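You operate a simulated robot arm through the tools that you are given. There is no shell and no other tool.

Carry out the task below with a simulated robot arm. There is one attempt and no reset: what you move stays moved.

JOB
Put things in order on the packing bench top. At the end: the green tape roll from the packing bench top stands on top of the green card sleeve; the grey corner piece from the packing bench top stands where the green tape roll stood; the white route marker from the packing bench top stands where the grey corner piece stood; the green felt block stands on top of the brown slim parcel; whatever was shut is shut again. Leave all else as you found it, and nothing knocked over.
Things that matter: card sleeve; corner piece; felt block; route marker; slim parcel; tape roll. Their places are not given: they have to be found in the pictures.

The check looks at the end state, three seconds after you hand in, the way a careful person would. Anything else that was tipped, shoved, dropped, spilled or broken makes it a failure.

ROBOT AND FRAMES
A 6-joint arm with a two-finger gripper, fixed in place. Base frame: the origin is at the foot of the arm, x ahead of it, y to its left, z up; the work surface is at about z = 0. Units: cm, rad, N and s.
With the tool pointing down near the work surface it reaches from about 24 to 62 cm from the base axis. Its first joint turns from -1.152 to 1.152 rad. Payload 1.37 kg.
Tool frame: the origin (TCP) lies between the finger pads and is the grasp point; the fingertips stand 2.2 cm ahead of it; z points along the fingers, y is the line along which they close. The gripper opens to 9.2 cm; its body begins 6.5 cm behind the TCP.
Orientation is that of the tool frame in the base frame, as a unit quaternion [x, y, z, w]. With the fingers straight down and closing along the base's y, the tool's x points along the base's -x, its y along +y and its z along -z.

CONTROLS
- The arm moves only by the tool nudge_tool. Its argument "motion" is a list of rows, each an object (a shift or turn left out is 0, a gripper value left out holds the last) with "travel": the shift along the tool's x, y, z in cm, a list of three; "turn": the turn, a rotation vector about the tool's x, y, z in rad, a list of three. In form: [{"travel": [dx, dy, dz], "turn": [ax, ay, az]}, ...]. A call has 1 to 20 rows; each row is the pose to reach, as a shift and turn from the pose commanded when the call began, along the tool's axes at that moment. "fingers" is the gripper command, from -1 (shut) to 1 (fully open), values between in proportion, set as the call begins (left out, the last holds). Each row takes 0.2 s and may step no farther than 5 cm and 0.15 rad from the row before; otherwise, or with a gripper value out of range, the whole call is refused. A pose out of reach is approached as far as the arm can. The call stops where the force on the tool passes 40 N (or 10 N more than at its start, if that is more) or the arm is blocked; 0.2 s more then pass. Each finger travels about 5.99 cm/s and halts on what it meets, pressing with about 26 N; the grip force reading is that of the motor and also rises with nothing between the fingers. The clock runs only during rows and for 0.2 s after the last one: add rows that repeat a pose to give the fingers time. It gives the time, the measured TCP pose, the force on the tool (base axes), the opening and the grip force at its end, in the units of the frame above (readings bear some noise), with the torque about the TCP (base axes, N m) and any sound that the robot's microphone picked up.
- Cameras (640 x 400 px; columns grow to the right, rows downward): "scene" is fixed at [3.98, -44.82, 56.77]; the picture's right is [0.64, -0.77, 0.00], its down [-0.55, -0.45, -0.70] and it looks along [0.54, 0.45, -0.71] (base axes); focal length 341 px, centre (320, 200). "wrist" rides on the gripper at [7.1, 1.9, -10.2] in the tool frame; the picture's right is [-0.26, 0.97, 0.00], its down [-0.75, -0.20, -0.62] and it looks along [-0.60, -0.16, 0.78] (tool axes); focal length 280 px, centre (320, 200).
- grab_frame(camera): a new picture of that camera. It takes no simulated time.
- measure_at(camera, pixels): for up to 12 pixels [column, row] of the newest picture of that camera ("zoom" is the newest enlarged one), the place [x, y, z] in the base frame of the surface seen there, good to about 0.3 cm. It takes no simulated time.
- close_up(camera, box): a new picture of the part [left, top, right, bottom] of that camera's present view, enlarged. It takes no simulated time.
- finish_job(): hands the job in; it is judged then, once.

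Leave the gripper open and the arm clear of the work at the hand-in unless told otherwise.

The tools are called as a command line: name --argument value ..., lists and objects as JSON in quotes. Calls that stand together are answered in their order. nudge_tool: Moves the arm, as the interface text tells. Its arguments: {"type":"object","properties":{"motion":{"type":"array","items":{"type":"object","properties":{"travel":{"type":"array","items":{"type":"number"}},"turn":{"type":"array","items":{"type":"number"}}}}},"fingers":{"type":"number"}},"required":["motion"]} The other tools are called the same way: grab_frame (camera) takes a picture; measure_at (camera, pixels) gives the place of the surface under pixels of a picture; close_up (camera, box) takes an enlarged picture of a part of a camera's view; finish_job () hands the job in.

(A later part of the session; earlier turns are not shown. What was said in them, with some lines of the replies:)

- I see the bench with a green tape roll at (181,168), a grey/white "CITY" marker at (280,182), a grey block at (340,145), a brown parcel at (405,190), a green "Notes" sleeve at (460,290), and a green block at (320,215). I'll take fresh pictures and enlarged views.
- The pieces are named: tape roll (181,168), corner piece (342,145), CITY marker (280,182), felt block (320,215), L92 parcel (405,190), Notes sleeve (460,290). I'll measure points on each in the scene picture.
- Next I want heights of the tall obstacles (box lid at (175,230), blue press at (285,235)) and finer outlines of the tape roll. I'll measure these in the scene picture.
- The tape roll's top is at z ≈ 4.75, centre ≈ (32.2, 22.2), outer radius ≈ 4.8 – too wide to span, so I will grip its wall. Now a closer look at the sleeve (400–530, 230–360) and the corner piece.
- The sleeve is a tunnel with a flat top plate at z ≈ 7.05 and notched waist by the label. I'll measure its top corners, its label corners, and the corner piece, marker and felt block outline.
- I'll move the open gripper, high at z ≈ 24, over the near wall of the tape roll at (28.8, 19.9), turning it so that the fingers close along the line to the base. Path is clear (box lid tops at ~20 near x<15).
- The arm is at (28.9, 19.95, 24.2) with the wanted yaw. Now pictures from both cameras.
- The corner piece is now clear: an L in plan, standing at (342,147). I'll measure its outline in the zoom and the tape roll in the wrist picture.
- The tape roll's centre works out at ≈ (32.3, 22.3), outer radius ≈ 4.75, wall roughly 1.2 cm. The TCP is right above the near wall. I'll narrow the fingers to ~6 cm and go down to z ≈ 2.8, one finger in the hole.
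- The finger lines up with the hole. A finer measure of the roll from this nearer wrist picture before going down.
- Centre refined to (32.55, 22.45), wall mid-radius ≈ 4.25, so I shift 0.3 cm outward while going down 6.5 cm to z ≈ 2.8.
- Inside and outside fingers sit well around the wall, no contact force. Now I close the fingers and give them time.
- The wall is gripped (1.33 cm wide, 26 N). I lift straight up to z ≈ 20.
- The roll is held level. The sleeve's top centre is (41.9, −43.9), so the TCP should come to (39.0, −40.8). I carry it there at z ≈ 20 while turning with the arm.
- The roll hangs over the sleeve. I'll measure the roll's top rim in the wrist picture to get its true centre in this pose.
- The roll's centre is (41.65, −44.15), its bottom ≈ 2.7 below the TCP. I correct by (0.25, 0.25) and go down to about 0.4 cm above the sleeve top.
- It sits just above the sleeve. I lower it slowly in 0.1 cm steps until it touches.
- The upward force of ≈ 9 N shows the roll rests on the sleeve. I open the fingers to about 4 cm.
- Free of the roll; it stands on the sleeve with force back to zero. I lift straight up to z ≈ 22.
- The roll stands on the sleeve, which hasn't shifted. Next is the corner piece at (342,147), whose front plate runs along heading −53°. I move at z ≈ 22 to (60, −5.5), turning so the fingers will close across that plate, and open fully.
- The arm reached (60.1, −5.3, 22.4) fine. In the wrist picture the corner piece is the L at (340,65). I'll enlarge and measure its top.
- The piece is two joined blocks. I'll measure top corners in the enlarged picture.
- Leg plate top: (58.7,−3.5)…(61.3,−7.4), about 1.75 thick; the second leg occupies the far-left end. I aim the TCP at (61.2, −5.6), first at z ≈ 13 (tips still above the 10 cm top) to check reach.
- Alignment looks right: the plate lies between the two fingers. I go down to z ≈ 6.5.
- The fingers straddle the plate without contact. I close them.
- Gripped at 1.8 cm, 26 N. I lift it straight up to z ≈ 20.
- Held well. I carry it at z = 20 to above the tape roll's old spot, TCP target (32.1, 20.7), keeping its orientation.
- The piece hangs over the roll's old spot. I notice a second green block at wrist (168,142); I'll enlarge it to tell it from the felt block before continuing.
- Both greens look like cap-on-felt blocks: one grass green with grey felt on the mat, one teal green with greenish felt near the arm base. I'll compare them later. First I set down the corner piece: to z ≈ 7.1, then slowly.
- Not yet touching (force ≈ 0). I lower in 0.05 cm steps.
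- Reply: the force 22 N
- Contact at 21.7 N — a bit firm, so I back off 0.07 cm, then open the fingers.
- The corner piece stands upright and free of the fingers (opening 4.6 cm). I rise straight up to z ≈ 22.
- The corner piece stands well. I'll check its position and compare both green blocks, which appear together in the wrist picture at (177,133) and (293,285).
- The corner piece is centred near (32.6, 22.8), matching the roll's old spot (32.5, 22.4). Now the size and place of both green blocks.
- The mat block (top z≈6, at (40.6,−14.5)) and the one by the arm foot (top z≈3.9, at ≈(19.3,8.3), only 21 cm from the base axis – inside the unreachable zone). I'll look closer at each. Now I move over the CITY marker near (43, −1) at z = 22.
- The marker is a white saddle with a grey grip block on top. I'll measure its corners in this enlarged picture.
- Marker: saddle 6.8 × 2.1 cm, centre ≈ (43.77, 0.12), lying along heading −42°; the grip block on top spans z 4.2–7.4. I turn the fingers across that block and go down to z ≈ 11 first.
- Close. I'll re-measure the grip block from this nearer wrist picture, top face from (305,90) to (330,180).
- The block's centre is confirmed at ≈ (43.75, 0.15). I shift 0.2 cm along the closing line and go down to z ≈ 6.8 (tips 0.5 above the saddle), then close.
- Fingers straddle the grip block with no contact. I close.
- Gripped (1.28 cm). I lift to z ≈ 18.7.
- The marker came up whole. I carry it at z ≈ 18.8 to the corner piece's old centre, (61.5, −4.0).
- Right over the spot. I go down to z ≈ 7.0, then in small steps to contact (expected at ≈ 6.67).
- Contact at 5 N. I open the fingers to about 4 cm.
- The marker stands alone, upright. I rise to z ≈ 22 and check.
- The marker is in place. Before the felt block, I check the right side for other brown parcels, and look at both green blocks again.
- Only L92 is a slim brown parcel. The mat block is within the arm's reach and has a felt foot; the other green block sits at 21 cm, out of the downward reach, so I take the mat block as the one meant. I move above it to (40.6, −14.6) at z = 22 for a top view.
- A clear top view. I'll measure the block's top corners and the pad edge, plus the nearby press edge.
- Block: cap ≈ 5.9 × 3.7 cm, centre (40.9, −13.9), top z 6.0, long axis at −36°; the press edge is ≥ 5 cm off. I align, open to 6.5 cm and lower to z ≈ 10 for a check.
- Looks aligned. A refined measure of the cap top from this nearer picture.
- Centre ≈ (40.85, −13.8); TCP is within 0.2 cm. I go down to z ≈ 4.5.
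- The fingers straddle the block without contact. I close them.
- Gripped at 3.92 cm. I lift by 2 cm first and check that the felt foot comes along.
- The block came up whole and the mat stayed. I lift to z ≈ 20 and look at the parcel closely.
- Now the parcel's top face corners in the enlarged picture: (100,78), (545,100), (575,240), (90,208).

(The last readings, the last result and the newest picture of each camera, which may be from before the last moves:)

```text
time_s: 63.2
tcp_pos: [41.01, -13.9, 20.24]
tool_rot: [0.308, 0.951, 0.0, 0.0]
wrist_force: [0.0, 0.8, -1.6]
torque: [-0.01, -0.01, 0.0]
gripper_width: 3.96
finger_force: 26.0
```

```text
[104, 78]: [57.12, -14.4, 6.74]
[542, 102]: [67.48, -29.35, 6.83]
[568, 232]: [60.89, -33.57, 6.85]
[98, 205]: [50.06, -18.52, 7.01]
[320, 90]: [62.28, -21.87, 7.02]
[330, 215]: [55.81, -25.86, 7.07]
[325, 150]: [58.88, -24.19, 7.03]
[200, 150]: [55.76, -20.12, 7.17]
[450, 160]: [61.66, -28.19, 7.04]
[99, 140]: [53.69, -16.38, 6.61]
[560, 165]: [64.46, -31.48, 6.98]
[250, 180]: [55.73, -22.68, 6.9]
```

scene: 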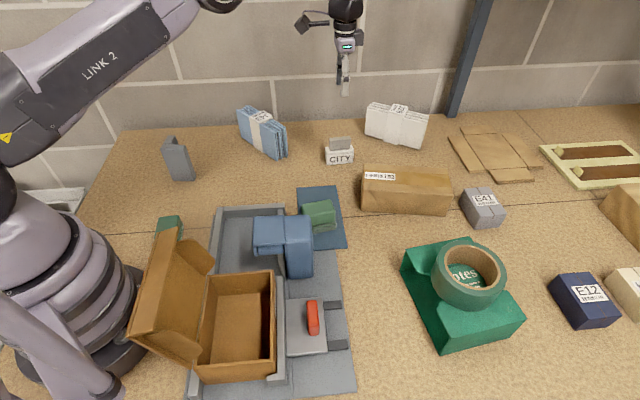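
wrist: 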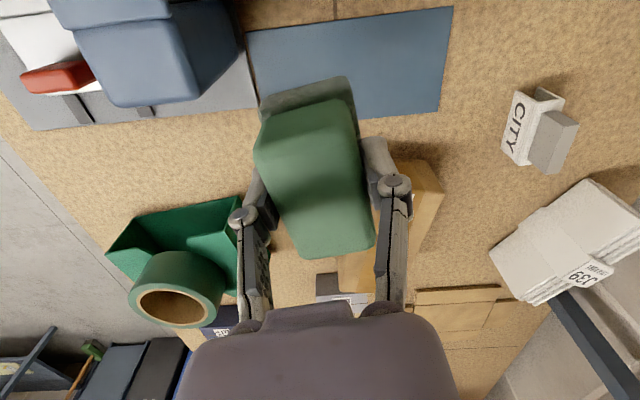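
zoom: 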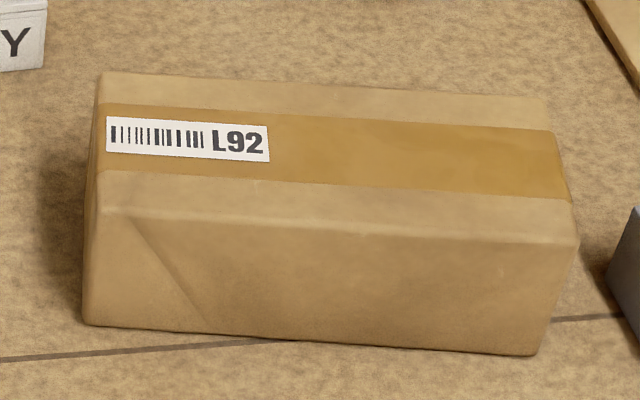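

The parcel top is 18.4 × 8 cm at z ≈ 7.05, centre (58.9, −24.0), a little beyond reach, so I choose the nearby inner point (57.0, −22.4) on it, with the block turned along the parcel. I carry it there at z = 20.

nudge_tool --motion '[{"travel": [-1.0, 0.14, 0], "turn": [0, 0, 0.02]}, {"travel": [-3.5, 0.49, 0], "turn": [0, 0, 0.065]}, {"travel": [-6.7, 0.93, 0], "turn": [0, 0, 0.123]}, {"travel": [-10.0, 1.39, 0], "turn": [0, 0, 0.184]}, {"travel": [-13.3, 1.85, 0], "turn": [0, 0, 0.245]}, {"travel": [-16.3, 2.26, 0], "turn": [0, 0, 0.3]}, {"travel": [-17.94, 2.49, 0], "turn": [0, 0, 0.33]}, {"travel": [-17.94, 2.49, 0], "turn": [0, 0, 0.33]}]'

grab_frame --camera "scene"

grab_frame --camera "wrist"

```text
time_s: 65.0
tcp_pos: [56.94, -22.45, 20.12]
tool_rot: [0.461, 0.887, 0.0, 0.0]
wrist_force: [0.5, -0.5, -0.6]
torque: [0.0, 0.02, -0.02]
gripper_width: 3.9
finger_force: 26.1
```

```text
taken
```

scene: 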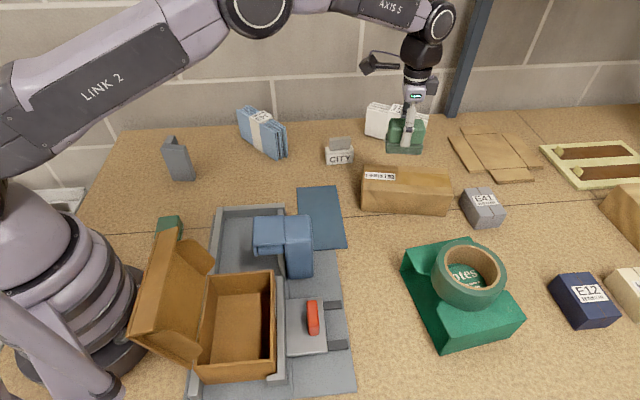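

```text
taken
```

wrist: 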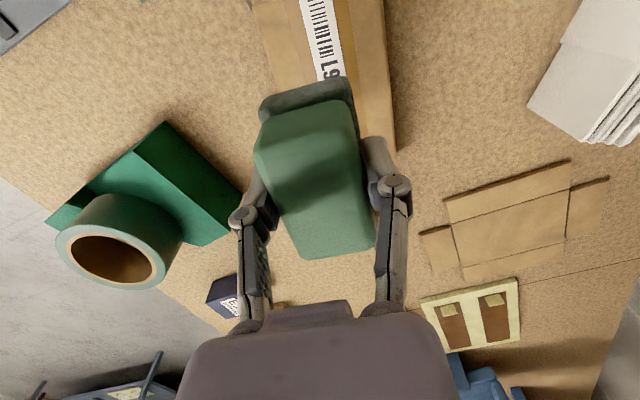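

The block hangs over the parcel. I lower to z ≈ 11.9 and check.

nudge_tool --motion '[{"travel": [0, 0, 2]}, {"travel": [0, 0, 4.5]}, {"travel": [0, 0, 6.5]}, {"travel": [0, 0, 7.7]}, {"travel": [0, 0, 8.2]}, {"travel": [0, 0, 8.2]}]'

close_up --camera "scene" --box '[340, 90, 480, 230]'

grab_frame --camera "wrist"

```text
time_s: 66.4
tcp_pos: [56.95, -22.33, 11.89]
tool_rot: [0.461, 0.887, 0.0, 0.0]
wrist_force: [0.0, -0.1, -1.8]
torque: [0.0, 0.04, 0.0]
gripper_width: 3.94
finger_force: 25.5
```

```text
2.86 times, centred on (410, 160) of scene
```

zoom: 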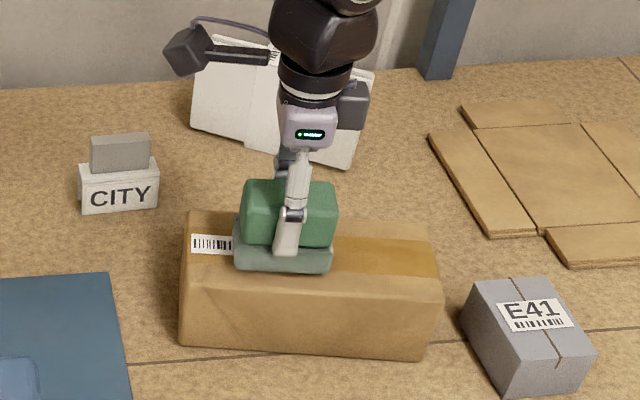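

```text
taken
```

wrist: 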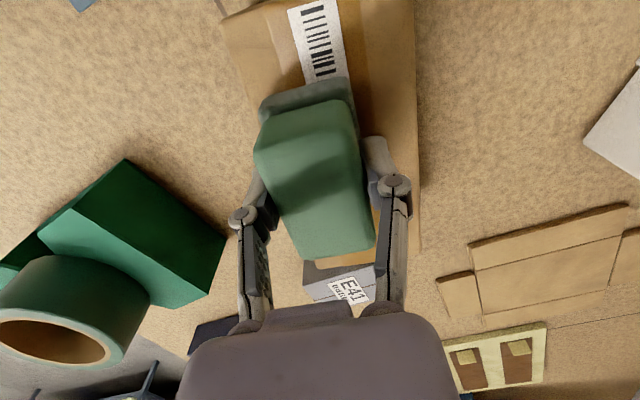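

Well inside the parcel's top. I lower in 0.1 cm steps towards the expected contact at ≈ 11.35.

nudge_tool --motion '[{"travel": [0, 0, 0.1]}, {"travel": [0, 0, 0.2]}, {"travel": [0, 0, 0.3]}, {"travel": [0, 0, 0.4]}, {"travel": [0, 0, 0.45]}, {"travel": [0, 0, 0.45]}]'

```text
time_s: 67.8
tcp_pos: [56.97, -22.39, 11.54]
tool_rot: [0.461, 0.887, 0.0, 0.001]
wrist_force: [-0.3, -0.9, -0.7]
torque: [-0.01, 0.02, 0.01]
gripper_width: 3.94
finger_force: 25.5
```

No contact yet (z = 11.54). A few finer steps.

nudge_tool --motion '[{"travel": [0, 0, 0.07]}, {"travel": [0, 0, 0.14]}, {"travel": [0, 0, 0.2]}, {"travel": [0, 0, 0.2]}]'

```text
time_s: 68.8
tcp_pos: [56.82, -22.44, 11.4]
tool_rot: [0.461, 0.887, 0.0, 0.0]
wrist_force: [-0.5, -0.2, 2.4]
torque: [0.0, 0.03, 0.0]
gripper_width: 3.95
finger_force: 26.0
```

A slight upward force of 2.4 N appears. One more small step to settle.

nudge_tool --motion '[{"travel": [0, 0, 0.05]}, {"travel": [0, 0, 0.05]}]'

close_up --camera "scene" --box '[370, 130, 450, 220]'

```text
time_s: 69.4
tcp_pos: [56.92, -22.34, 11.42]
tool_rot: [0.46, 0.888, 0.0, 0.0]
wrist_force: [-3.4, 0.6, 9.9]
torque: [0.08, 0.15, 0.0]
gripper_width: 3.9
finger_force: 26.5
```

```text
4.44 times, centred on (410, 175) of scene
```

zoom: 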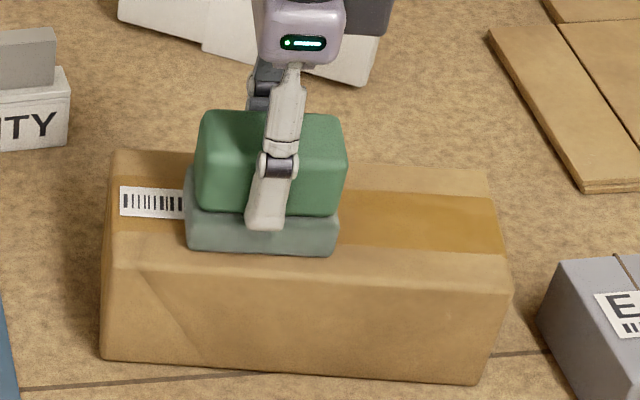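

Contact at ≈ 10 N; the block sits flat on the parcel. I open the fingers to 6.5 cm.

nudge_tool --motion '[{"travel": [0, 0, 0]}, {"travel": [0, 0, 0]}, {"travel": [0, 0, 0]}, {"travel": [0, 0, 0]}]' --fingers 0.41

close_up --camera "scene" --box '[370, 130, 450, 220]'

grab_frame --camera "wrist"

```text
time_s: 70.4
tcp_pos: [56.95, -22.36, 11.24]
tool_rot: [0.46, 0.888, 0.001, 0.0]
wrist_force: [-1.0, -1.2, -0.8]
torque: [0.0, -0.01, 0.02]
gripper_width: 6.52
finger_force: 0.0
```

```text
4.44 times, centred on (410, 175) of scene
```

zoom: 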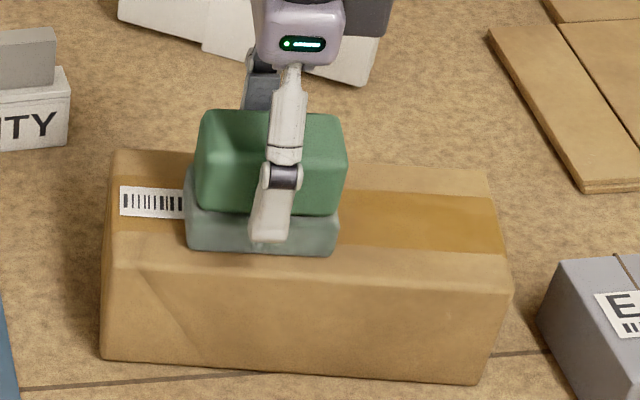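

```text
taken
```

wrist: 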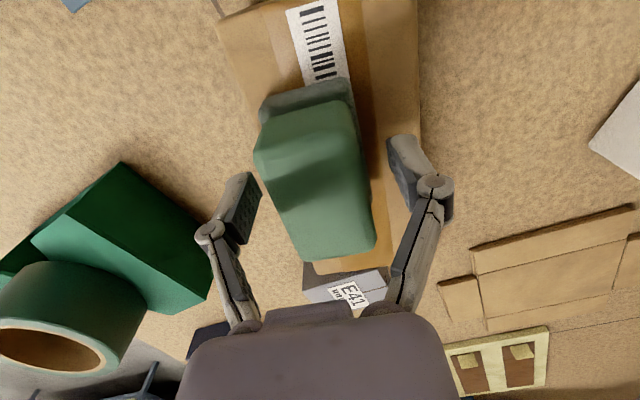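

The block is free and level. I rise to z ≈ 24 and open fully.

nudge_tool --motion '[{"travel": [0, 0, -1]}, {"travel": [0, 0, -2.5]}, {"travel": [0, 0, -5]}, {"travel": [0, 0, -8]}, {"travel": [0, 0, -11]}, {"travel": [0, 0, -12.8]}, {"travel": [0, 0, -12.8]}]'

grab_frame --camera "scene"

grab_frame --camera "wrist"

```text
time_s: 72.0
tcp_pos: [56.84, -22.35, 24.12]
tool_rot: [0.46, 0.888, 0.001, 0.0]
wrist_force: [0.3, 0.4, 0.3]
torque: [0.01, 0.0, 0.02]
gripper_width: 6.48
finger_force: 0.0
```

```text
taken
```

scene: 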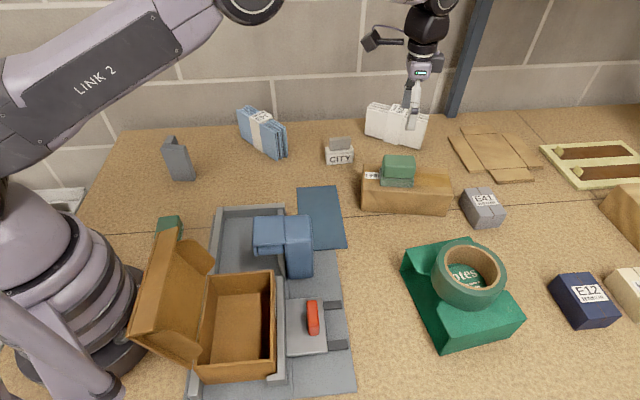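

```text
taken
```

wrist: 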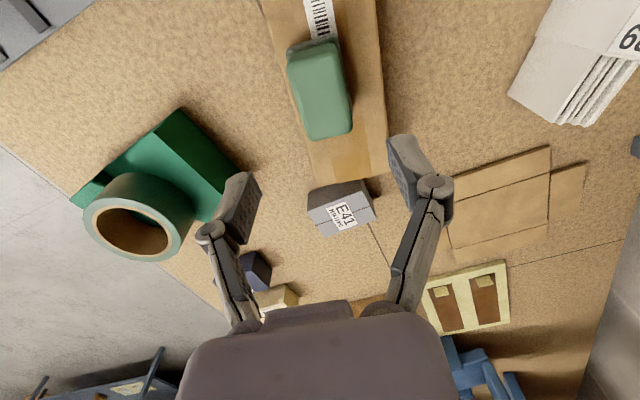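

All four placings are visible. Let me enlarge the parcel stack and the remaining green block to double-check my choice of block.

close_up --camera "scene" --box '[350, 130, 470, 230]'

close_up --camera "scene" --box '[130, 190, 230, 260]'

close_up --camera "scene" --box '[120, 90, 370, 220]'

close_up --camera "scene" --box '[390, 220, 540, 360]'

```text
4.00 times, centred on (410, 180) of scene
```

zoom: 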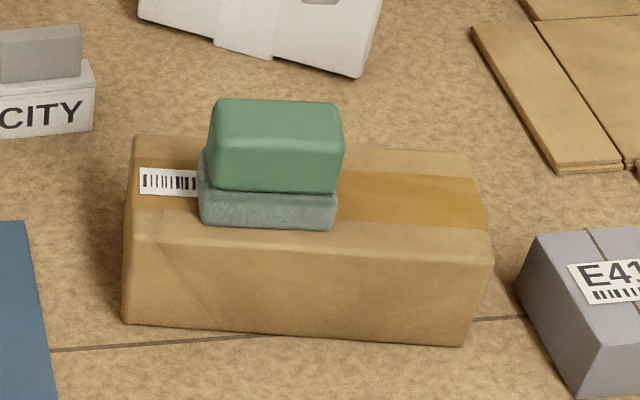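

```text
5.71 times, centred on (180, 225) of scene
```

zoom: 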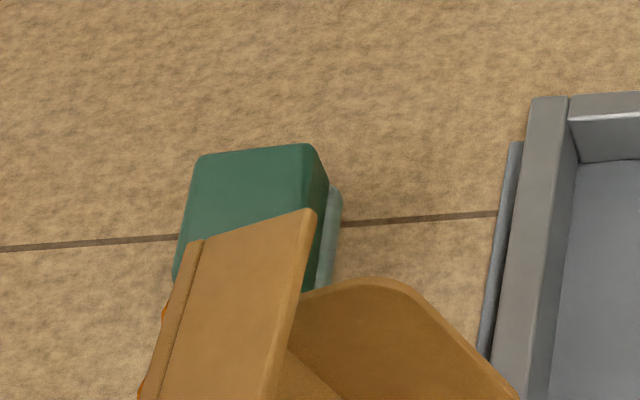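

```text
2.56 times, centred on (245, 155) of scene
```

zoom: 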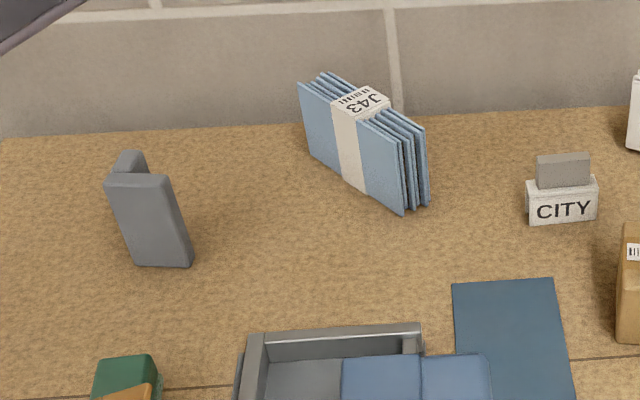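

```text
2.86 times, centred on (465, 290) of scene
```

zoom: 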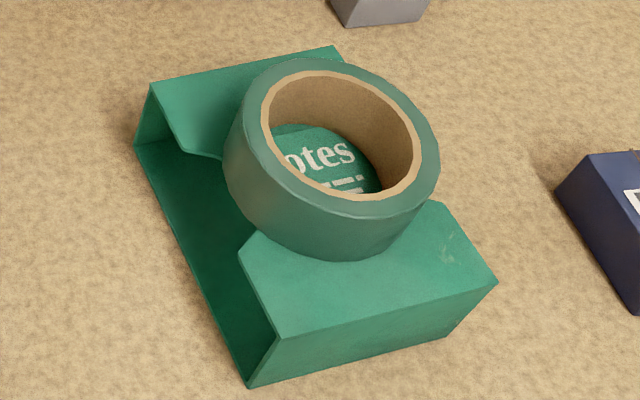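

Everything stands as wanted: roll on sleeve, corner piece at the roll's old spot, marker at the corner's old spot, mat block flat on L92; other items look untouched. I move the arm clear to about (40, −15.5, 27) with the gripper fully open.

nudge_tool --motion '[{"travel": [0, 0, -3]}, {"travel": [3, -1.9, -3]}, {"travel": [6.5, -4.1, -3]}, {"travel": [10, -6.4, -3]}, {"travel": [13.5, -8.6, -3]}, {"travel": [15.5, -9.86, -3]}, {"travel": [15.5, -9.86, -3]}]' --fingers 1

grab_frame --camera "scene"

grab_frame --camera "wrist"

measure_at --camera "scene" --pixels '[[326, 163], [352, 163], [340, 142], [384, 160], [412, 160], [398, 162], [398, 185], [490, 265], [440, 265], [468, 245], [470, 305], [340, 158]]'

```text
time_s: 73.6
tcp_pos: [39.9, -15.51, 27.03]
tool_rot: [0.461, 0.887, 0.0, 0.0]
wrist_force: [-0.5, -0.6, -0.4]
torque: [0.0, 0.0, 0.03]
gripper_width: 9.2
finger_force: 0.0
```

```text
taken
```

scene: 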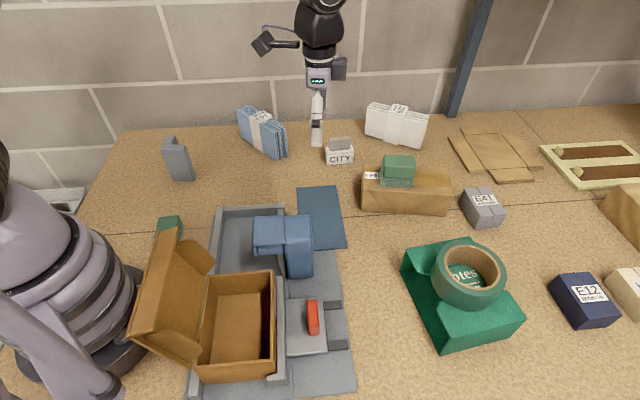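

```text
taken
```

wrist: 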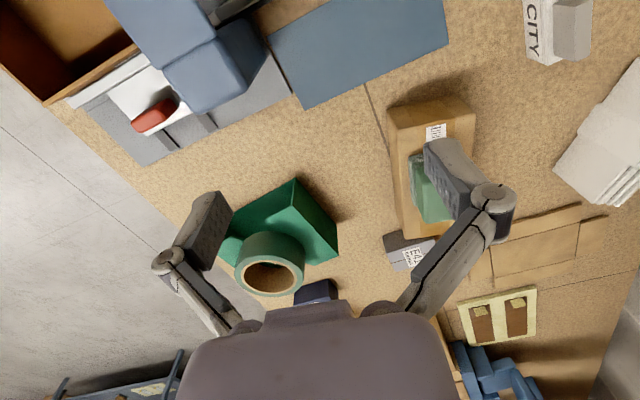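

```text
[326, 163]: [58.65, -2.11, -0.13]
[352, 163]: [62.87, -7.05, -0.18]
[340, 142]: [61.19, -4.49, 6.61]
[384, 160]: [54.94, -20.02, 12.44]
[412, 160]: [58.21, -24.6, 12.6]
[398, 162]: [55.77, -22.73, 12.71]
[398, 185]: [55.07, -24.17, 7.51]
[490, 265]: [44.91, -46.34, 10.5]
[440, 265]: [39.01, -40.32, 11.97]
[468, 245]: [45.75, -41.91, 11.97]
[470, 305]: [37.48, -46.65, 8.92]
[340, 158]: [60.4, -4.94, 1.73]
```

The arm is clear at (39.9, −15.5, 27), gripper open. Measurements agree: the felt block top is at z ≈ 12.6 on the parcel, the roll top at ≈ 12 on the sleeve, and the marker is around (61.3, −4.3). I opened nothing that had been shut, so I hand in.

finish_job

```text
The job is handed in.
```

I moved all four items and handed the job in. One choice was a judgement call: which of two green blocks was the felt block.

| Item | Where it stands now |
|---|---|
| Green tape roll | On top of the green "Notes" card sleeve, near the centre of its top |
| Grey corner piece | Where the tape roll stood, within about 0.5 cm |
| White "CITY" route marker | Where the corner piece stood, within about 0.5 cm |
| Green felt block | On top of the brown L92 slim parcel, flat and about 2.5 cm from its centre |

- **Felt block choice:** I moved the green block that stood on the blue mat. The other one, near the foot of the arm, is about 21 cm from the base, inside the 24 cm minimum reach. By colour alone I could not tell the two apart.
- **Parcel centre:** The exact centre of the L92 parcel is about 63.6 cm from the base, just out of reach. The block therefore sits slightly towards the arm, fully on the parcel's top.

I opened nothing. In the last pictures nothing was knocked over and everything else looked where it was. The arm was left clear of the bench with the gripper open.
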